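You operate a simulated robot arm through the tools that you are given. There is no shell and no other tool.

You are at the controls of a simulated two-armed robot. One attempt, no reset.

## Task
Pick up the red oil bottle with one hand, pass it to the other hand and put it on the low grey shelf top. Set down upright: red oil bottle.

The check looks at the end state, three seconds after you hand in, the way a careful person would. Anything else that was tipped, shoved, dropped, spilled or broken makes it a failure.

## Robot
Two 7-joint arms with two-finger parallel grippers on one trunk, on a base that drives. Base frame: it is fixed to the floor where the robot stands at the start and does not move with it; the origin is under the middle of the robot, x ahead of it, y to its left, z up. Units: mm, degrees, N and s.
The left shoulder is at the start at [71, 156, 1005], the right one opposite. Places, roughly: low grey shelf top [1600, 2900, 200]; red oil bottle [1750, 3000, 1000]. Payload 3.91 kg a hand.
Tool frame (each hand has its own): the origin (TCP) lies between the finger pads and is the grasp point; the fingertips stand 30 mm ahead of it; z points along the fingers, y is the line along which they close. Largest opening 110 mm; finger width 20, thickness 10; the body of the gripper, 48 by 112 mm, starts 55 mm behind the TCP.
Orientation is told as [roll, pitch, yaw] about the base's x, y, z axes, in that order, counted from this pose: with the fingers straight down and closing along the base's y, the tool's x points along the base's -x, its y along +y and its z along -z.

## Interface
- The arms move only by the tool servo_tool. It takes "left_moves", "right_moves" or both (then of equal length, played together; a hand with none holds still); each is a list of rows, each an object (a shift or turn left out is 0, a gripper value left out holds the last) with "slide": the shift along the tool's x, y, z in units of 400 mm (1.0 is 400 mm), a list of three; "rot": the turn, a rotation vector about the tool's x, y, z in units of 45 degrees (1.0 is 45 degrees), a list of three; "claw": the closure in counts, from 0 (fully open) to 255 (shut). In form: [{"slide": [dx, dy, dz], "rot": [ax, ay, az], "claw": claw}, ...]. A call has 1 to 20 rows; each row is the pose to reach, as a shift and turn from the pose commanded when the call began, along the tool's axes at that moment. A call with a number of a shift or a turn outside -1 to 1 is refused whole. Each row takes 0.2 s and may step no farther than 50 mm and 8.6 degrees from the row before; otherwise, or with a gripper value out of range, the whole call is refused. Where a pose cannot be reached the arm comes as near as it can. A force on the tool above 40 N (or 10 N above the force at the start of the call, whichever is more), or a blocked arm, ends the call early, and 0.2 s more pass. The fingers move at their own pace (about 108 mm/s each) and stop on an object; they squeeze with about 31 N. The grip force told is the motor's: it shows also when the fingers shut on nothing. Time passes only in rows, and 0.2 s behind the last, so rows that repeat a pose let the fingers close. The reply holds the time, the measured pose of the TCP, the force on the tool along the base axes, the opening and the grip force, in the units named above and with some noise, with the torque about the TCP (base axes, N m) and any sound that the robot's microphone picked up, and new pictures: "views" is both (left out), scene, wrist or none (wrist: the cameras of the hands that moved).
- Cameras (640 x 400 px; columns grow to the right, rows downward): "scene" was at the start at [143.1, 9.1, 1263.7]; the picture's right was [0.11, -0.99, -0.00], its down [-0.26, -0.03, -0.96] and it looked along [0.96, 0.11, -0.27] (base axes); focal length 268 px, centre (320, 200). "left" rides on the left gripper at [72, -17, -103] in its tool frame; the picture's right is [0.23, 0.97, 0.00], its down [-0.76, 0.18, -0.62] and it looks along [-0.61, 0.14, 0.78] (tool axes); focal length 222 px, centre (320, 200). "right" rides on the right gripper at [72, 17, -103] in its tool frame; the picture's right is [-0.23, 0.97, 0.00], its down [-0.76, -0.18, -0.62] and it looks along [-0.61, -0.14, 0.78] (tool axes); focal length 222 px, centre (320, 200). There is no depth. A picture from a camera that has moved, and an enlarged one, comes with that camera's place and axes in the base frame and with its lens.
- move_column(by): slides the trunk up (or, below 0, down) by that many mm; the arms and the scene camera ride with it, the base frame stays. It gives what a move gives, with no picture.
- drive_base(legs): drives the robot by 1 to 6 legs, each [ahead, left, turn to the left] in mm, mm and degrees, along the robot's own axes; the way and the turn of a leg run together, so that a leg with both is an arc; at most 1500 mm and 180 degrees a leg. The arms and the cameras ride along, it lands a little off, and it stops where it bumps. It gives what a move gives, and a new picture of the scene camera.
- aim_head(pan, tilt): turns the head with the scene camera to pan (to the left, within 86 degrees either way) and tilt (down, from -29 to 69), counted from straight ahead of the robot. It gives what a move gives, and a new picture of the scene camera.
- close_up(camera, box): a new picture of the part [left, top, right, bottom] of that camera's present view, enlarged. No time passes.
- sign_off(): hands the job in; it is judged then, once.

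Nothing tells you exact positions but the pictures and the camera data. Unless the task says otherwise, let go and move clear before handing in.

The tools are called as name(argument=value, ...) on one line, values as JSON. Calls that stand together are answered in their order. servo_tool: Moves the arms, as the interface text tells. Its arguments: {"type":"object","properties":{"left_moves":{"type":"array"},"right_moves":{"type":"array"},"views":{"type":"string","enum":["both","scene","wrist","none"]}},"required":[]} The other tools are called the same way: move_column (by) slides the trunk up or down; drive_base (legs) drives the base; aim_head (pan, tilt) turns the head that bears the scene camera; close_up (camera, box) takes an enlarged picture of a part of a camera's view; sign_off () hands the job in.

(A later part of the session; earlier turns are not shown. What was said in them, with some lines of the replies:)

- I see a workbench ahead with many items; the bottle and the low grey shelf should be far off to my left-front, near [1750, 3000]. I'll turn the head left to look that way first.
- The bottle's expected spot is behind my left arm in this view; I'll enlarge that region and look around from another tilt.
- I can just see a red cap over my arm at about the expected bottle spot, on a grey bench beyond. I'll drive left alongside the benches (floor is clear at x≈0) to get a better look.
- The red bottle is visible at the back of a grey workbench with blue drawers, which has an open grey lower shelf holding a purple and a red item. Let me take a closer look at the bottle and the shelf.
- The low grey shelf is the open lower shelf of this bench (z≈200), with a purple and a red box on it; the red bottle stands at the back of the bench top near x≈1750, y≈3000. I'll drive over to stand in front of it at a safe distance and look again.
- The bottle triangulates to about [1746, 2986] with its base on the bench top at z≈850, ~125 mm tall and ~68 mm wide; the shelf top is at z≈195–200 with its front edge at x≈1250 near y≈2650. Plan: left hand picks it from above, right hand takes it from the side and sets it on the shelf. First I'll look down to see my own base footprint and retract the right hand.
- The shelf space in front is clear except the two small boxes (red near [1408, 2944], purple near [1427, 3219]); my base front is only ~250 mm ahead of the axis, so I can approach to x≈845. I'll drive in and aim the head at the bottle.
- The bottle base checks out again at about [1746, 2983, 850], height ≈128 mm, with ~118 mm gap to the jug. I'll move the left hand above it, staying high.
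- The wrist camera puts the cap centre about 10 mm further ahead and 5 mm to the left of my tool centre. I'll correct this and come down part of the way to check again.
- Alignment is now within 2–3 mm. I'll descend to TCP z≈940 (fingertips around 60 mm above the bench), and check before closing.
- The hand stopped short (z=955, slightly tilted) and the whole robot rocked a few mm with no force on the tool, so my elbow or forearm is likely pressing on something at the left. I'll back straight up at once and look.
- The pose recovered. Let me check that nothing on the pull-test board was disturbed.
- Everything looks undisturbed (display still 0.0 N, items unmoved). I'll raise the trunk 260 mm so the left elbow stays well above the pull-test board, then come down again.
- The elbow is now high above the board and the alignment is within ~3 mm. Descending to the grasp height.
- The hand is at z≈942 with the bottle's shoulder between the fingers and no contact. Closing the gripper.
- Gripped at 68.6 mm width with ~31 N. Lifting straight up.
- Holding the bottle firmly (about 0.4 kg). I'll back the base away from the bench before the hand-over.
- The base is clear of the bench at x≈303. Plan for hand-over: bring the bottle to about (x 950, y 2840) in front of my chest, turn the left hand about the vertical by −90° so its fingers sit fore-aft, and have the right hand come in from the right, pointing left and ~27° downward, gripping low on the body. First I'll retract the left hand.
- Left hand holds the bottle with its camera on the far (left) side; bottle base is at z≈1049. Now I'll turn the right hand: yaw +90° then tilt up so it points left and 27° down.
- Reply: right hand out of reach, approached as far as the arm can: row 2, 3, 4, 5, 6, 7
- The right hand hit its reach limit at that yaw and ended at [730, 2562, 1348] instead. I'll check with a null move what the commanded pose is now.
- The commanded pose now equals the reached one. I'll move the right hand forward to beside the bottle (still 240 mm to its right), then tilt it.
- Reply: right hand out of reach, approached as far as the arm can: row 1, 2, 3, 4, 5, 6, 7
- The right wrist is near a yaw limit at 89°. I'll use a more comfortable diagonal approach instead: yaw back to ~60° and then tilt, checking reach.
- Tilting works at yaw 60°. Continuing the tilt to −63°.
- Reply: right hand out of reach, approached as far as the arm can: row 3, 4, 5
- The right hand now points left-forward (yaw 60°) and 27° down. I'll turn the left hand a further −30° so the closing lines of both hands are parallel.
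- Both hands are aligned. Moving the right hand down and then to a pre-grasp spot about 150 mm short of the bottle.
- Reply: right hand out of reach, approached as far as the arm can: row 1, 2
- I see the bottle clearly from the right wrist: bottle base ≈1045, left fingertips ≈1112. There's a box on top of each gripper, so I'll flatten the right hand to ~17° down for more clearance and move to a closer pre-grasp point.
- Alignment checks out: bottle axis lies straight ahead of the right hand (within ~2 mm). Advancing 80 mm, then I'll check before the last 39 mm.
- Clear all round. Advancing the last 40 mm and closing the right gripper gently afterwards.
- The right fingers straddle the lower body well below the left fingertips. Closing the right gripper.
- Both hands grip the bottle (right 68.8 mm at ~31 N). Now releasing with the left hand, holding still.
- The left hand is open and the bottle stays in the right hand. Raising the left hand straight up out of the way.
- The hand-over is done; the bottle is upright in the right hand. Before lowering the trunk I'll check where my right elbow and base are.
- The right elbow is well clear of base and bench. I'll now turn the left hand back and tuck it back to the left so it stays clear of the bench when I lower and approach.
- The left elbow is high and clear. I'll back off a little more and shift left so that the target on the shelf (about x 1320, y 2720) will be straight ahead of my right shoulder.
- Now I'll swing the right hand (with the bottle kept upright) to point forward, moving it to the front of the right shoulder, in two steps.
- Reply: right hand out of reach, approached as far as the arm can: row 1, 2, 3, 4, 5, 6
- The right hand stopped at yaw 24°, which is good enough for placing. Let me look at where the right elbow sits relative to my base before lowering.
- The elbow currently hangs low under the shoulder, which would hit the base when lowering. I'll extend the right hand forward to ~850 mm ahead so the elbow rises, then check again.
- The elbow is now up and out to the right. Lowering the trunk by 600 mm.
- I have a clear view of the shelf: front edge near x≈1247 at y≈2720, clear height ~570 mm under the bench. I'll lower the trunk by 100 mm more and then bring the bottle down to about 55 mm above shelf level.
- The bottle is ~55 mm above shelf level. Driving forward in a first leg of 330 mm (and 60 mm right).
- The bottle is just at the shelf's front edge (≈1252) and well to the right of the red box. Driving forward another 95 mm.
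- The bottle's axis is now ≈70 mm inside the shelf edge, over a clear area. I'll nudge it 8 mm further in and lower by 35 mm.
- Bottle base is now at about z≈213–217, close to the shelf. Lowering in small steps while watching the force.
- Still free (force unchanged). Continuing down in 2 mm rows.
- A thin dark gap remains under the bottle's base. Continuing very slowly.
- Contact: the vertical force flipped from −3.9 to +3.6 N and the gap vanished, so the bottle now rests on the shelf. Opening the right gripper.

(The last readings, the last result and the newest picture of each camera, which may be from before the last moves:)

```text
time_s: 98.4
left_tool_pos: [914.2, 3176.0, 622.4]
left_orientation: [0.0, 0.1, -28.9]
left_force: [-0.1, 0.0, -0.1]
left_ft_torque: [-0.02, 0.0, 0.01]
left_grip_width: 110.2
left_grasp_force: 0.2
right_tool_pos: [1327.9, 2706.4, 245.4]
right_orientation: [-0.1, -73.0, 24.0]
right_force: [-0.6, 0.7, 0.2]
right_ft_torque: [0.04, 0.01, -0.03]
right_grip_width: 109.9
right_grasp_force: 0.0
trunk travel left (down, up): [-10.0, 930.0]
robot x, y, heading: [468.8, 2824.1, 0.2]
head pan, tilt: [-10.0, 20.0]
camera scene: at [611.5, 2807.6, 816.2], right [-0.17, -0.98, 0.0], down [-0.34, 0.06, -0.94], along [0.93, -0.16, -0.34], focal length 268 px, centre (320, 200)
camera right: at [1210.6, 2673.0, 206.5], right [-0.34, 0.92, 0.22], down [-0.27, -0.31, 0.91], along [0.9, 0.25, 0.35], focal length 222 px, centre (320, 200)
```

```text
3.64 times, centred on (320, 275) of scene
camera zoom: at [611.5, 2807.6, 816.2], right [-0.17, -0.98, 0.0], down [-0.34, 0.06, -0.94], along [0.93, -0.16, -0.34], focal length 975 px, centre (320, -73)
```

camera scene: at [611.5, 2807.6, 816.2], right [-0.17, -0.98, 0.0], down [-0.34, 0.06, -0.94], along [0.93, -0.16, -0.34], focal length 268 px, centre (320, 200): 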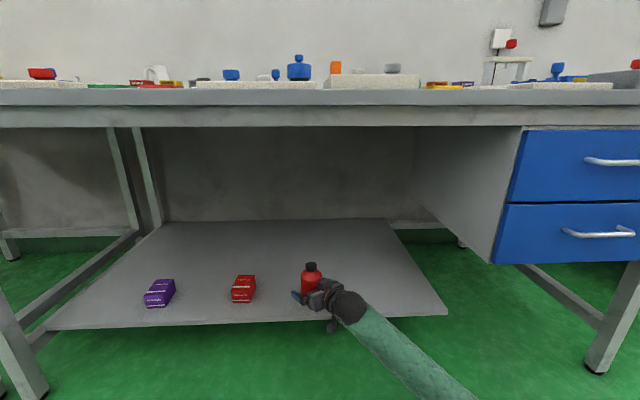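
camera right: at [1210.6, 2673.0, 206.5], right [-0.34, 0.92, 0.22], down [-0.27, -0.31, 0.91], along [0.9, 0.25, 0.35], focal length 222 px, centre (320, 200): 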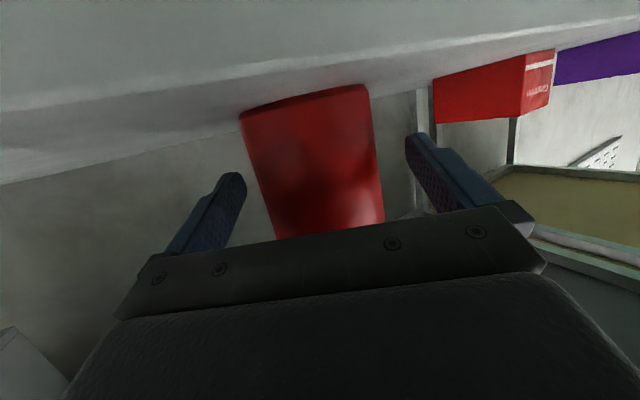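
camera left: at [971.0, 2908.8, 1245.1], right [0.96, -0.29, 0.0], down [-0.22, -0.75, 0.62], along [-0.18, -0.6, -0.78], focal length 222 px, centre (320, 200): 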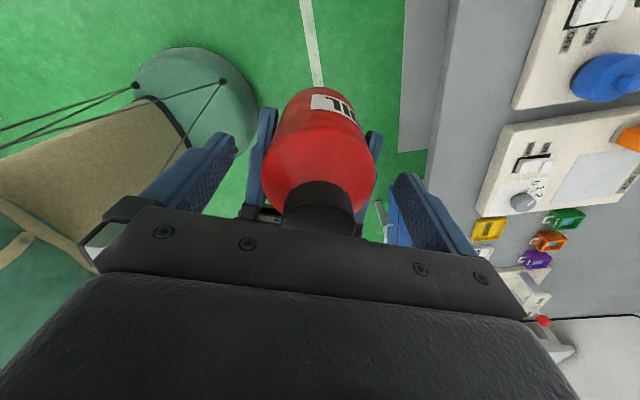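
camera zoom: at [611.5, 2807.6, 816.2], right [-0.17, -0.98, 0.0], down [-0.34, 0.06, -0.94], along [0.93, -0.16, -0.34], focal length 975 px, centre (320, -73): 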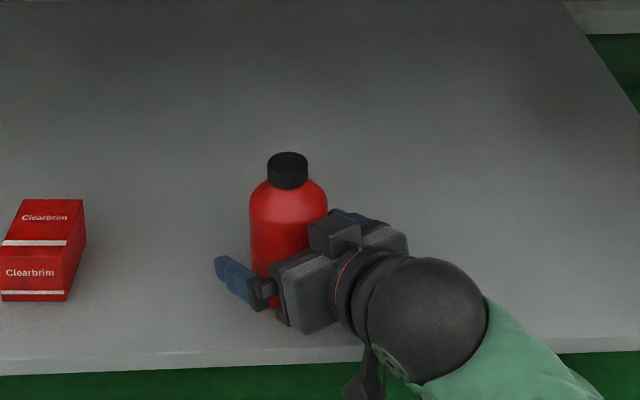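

The bottle stands free and upright between the open fingers. Backing the hand straight out along its own axis.

servo_tool(right_moves=[{"slide": [0, 0, -0.05]}, {"slide": [0, 0, -0.1]}, {"slide": [0, 0, -0.14]}, {"slide": [0, 0, -0.14]}], views="both")

close_up(camera="scene", box=[260, 220, 380, 330])

```text
time_s: 99.4
left_tool_pos: [912.7, 3176.8, 621.9]
left_orientation: [0.0, 0.0, -28.9]
left_force: [0.3, 0.0, -0.5]
left_ft_torque: [-0.03, 0.03, 0.0]
left_grip_width: 109.8
left_grasp_force: 0.0
right_tool_pos: [1279.5, 2685.0, 261.4]
right_orientation: [0.1, -72.8, 24.0]
right_force: [-0.2, -0.1, -0.2]
right_ft_torque: [-0.02, 0.01, -0.01]
right_grip_width: 110.2
right_grasp_force: 0.0
trunk travel left (down, up): [-10.0, 930.0]
robot x, y, heading: [472.0, 2826.0, 0.3]
head pan, tilt: [-10.0, 20.0]
camera scene: at [611.5, 2807.6, 816.2], right [-0.17, -0.98, 0.0], down [-0.34, 0.06, -0.94], along [0.93, -0.16, -0.34], focal length 268 px, centre (320, 200)
camera right: at [1161.4, 2651.2, 222.0], right [-0.34, 0.92, 0.22], down [-0.27, -0.31, 0.91], along [0.9, 0.25, 0.35], focal length 222 px, centre (320, 200)
```

scene: 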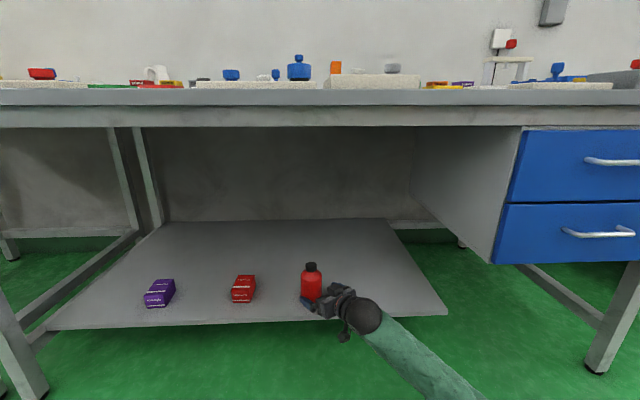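
right: 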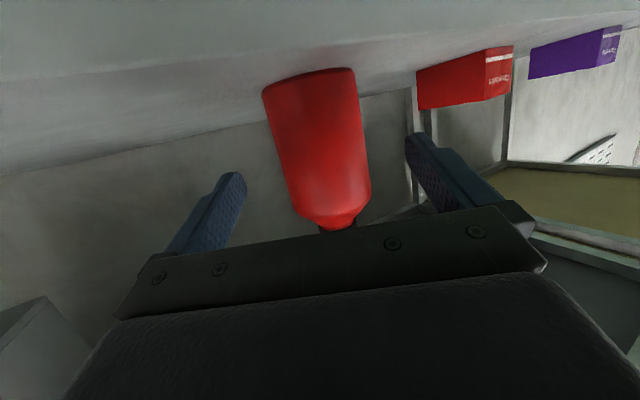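

```text
3.64 times, centred on (320, 275) of scene
camera zoom: at [611.5, 2807.6, 816.2], right [-0.17, -0.98, 0.0], down [-0.34, 0.06, -0.94], along [0.93, -0.16, -0.34], focal length 975 px, centre (320, -73)
```

zoom: 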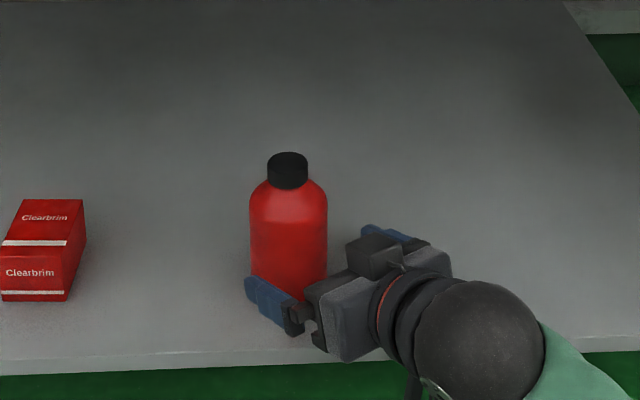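

The bottle stays put. Continuing straight back another 60 mm.

servo_tool(right_moves=[{"slide": [0, 0, -0.05]}, {"slide": [0, 0, -0.1]}, {"slide": [0, 0, -0.15]}, {"slide": [0, 0, -0.15]}], views="both")

close_up(camera="scene", box=[220, 200, 420, 350])

```text
time_s: 100.4
left_tool_pos: [913.7, 3176.2, 622.3]
left_orientation: [0.1, 0.1, -28.9]
left_force: [0.6, 1.1, 0.3]
left_ft_torque: [-0.01, -0.01, 0.0]
left_grip_width: 110.2
left_grasp_force: 0.0
right_tool_pos: [1225.9, 2662.2, 278.5]
right_orientation: [0.0, -72.9, 24.0]
right_force: [-0.4, 0.0, 0.3]
right_ft_torque: [0.0, -0.02, 0.0]
right_grip_width: 110.2
right_grasp_force: 0.0
trunk travel left (down, up): [-10.0, 930.0]
robot x, y, heading: [468.1, 2823.3, 0.3]
head pan, tilt: [-10.0, 20.0]
camera scene: at [611.5, 2807.6, 816.2], right [-0.17, -0.98, 0.0], down [-0.34, 0.06, -0.94], along [0.93, -0.16, -0.34], focal length 268 px, centre (320, 200)
camera right: at [1108.6, 2628.6, 239.4], right [-0.34, 0.92, 0.22], down [-0.27, -0.31, 0.91], along [0.9, 0.25, 0.35], focal length 222 px, centre (320, 200)
```

scene: 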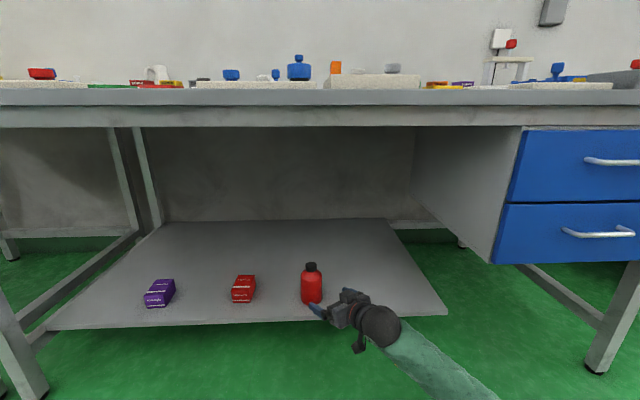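
right: 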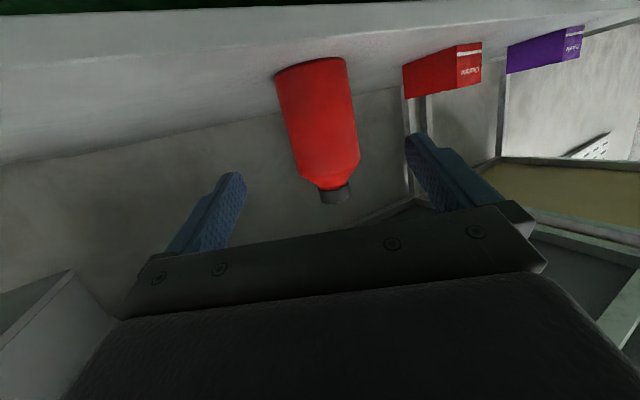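

```text
2.67 times, centred on (320, 275) of scene
camera zoom: at [611.5, 2807.6, 816.2], right [-0.17, -0.98, 0.0], down [-0.34, 0.06, -0.94], along [0.93, -0.16, -0.34], focal length 715 px, centre (320, 0)
```

zoom: 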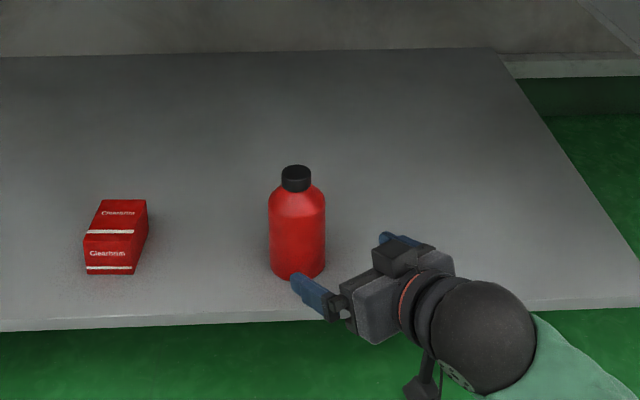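

The bottle stands upright and alone on the shelf with the hand ~58 mm clear. I'll reverse the base to move fully clear, then inspect everything.

drive_base(legs=[[-400, 0, 0]])

close_up(camera="scene", box=[200, 150, 440, 320])

close_up(camera="right", box=[0, 0, 640, 400])

```text
time_s: 102.8
left_tool_pos: [511.1, 3178.9, 622.9]
left_orientation: [0.0, 0.0, -28.1]
left_force: [-1.1, 1.1, -0.2]
left_ft_torque: [0.03, 0.0, -0.01]
left_grip_width: 109.9
left_grasp_force: 0.1
right_tool_pos: [830.0, 2669.4, 279.2]
right_orientation: [0.0, -72.9, 24.8]
right_force: [0.1, -0.3, 0.3]
right_ft_torque: [0.01, -0.01, -0.02]
right_grip_width: 110.2
right_grasp_force: 0.1
trunk travel left (down, up): [-10.0, 930.0]
robot x, y, heading: [68.1, 2822.5, 0.9]
head pan, tilt: [-10.0, 20.0]
camera scene: at [213.6, 2806.5, 816.2], right [-0.16, -0.99, 0.0], down [-0.34, 0.05, -0.94], along [0.93, -0.15, -0.34], focal length 268 px, centre (320, 200)
```

scene: 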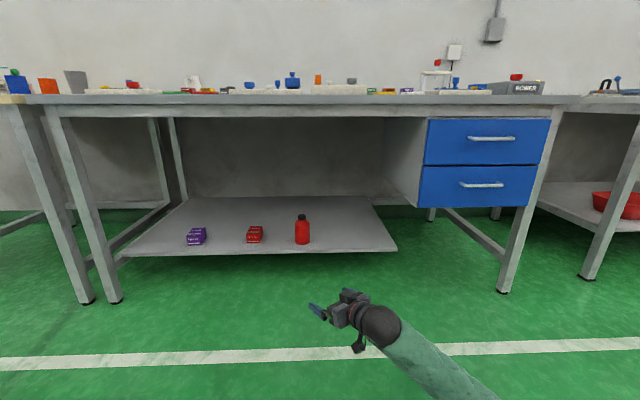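

```text
2.35 times, centred on (320, 235) of scene
camera zoom: at [213.6, 2806.5, 816.2], right [-0.16, -0.99, 0.0], down [-0.34, 0.05, -0.94], along [0.93, -0.15, -0.34], focal length 631 px, centre (320, 118)
```

zoom: 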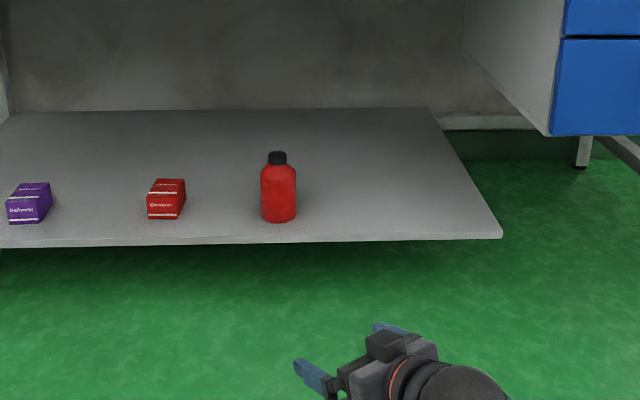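

```text
1.00 times, centred on (320, 200) of right (not enlarged: the box is as wide or as high as the picture)
camera zoom: at [713.4, 2634.5, 239.5], right [-0.35, 0.91, 0.22], down [-0.26, -0.32, 0.91], along [0.9, 0.26, 0.35], focal length 222 px, centre (320, 200)
```

zoom: 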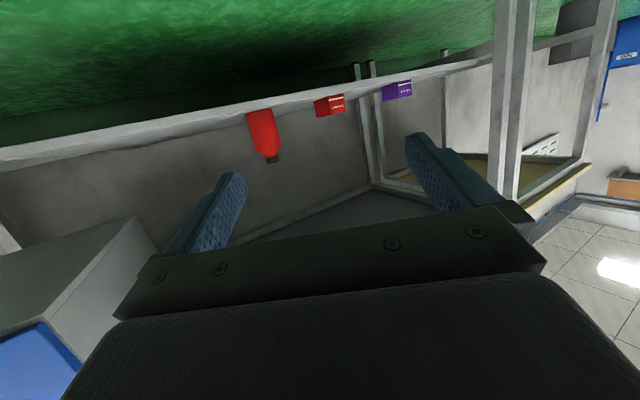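

The bottle stands upright on the low shelf. As a final check I'll raise the trunk to see that the bench-top items are all as they were.

move_column(by=500)

aim_head(pan=8, tilt=22)

close_up(camera="scene", box=[180, 100, 420, 260])

```text
refused: 500 is not a number from -400 to 400
```

```text
time_s: 103.7
left_tool_pos: [510.6, 3178.5, 622.8]
left_orientation: [0.0, 0.0, -28.1]
left_force: [0.6, 0.7, -0.7]
left_ft_torque: [0.0, -0.01, 0.02]
left_grip_width: 110.0
left_grasp_force: 0.0
right_tool_pos: [830.6, 2669.5, 278.3]
right_orientation: [-0.1, -72.9, 24.8]
right_force: [0.5, -0.1, -0.1]
right_ft_torque: [0.04, 0.0, -0.05]
right_grip_width: 110.2
right_grasp_force: 0.1
trunk travel left (down, up): [-10.0, 930.0]
robot x, y, heading: [70.3, 2825.0, 0.9]
head pan, tilt: [8.0, 22.0]
camera scene: at [213.3, 2835.5, 812.9], right [0.15, -0.99, 0.0], down [-0.37, -0.06, -0.93], along [0.92, 0.14, -0.37], focal length 268 px, centre (320, 200)
```

scene: 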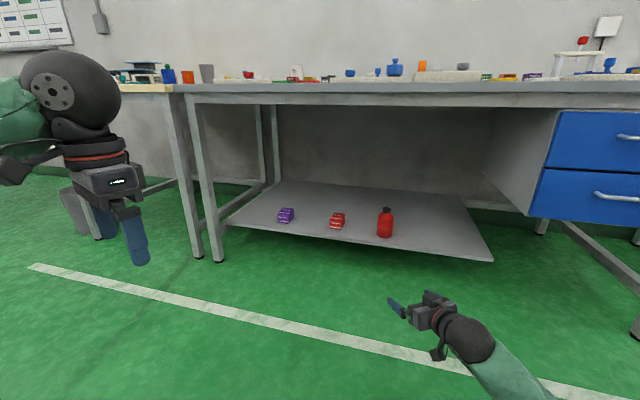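

```text
2.50 times, centred on (300, 180) of scene
camera zoom: at [213.3, 2835.5, 812.9], right [0.15, -0.99, 0.0], down [-0.37, -0.06, -0.93], along [0.92, 0.14, -0.37], focal length 671 px, centre (370, 250)
```

zoom: 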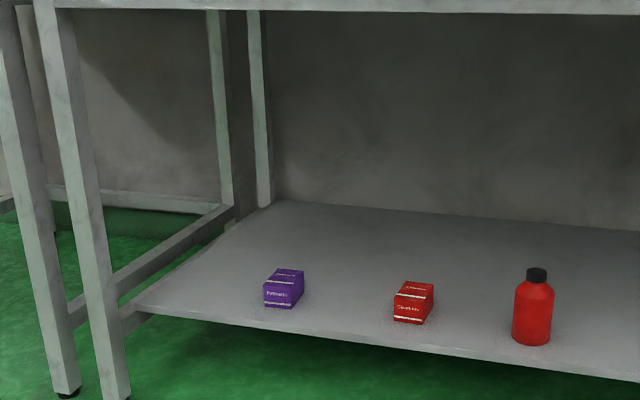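

The shelf looks right from this angle too: bottle upright, boxes untouched. I'll raise the trunk 400 mm for a last look at the bench top.

move_column(by=400)

close_up(camera="scene", box=[120, 60, 480, 285])

```text
time_s: 107.5
left_tool_pos: [510.5, 3178.8, 1021.8]
left_orientation: [0.0, 0.1, -28.2]
left_force: [0.4, 0.3, 0.2]
left_ft_torque: [0.02, 0.01, 0.02]
left_grip_width: 110.0
left_grasp_force: 0.0
right_tool_pos: [830.3, 2670.4, 678.3]
right_orientation: [0.1, -72.9, 24.8]
right_force: [-0.8, -0.3, 0.6]
right_ft_torque: [-0.04, 0.0, 0.04]
right_grip_width: 110.0
right_grasp_force: 0.1
trunk travel left (down, up): [-410.0, 530.0]
robot x, y, heading: [71.4, 2824.0, 0.7]
head pan, tilt: [8.0, 22.0]
```

```text
1.78 times, centred on (300, 172) of scene
camera zoom: at [213.6, 2835.6, 1212.8], right [0.15, -0.99, 0.0], down [-0.37, -0.06, -0.93], along [0.92, 0.14, -0.38], focal length 477 px, centre (356, 249)
```

zoom: 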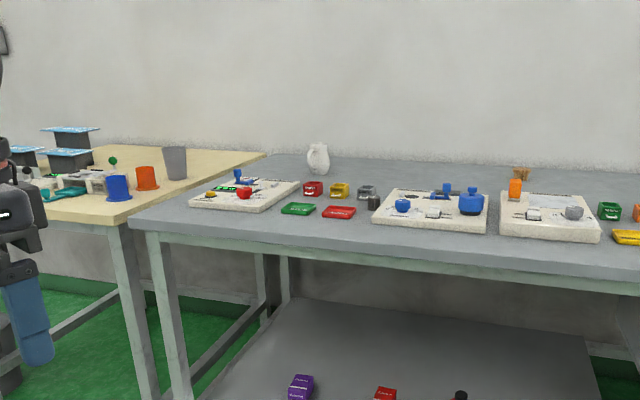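

The bench-top items are all where they were. The red bottle stands upright on the low grey shelf, and both hands are empty and clear, so I'm handing in.

sign_off()

```text
The job is handed in.
```

The red oil bottle is standing upright on the low grey shelf under the bench, about 80 mm in from the front edge. I picked it up with the left hand, passed it to the right, set it down and backed both hands clear before handing in.

On my first reach for the bottle, the left arm pressed on something near the pull-test board hard enough to rock the robot a few millimetres. I backed off straight away, raised the trunk and came in from higher. The board still read 0.0 N afterwards. In my last look around, nothing on the bench top or shelf appeared moved, but that is judged from pictures only.
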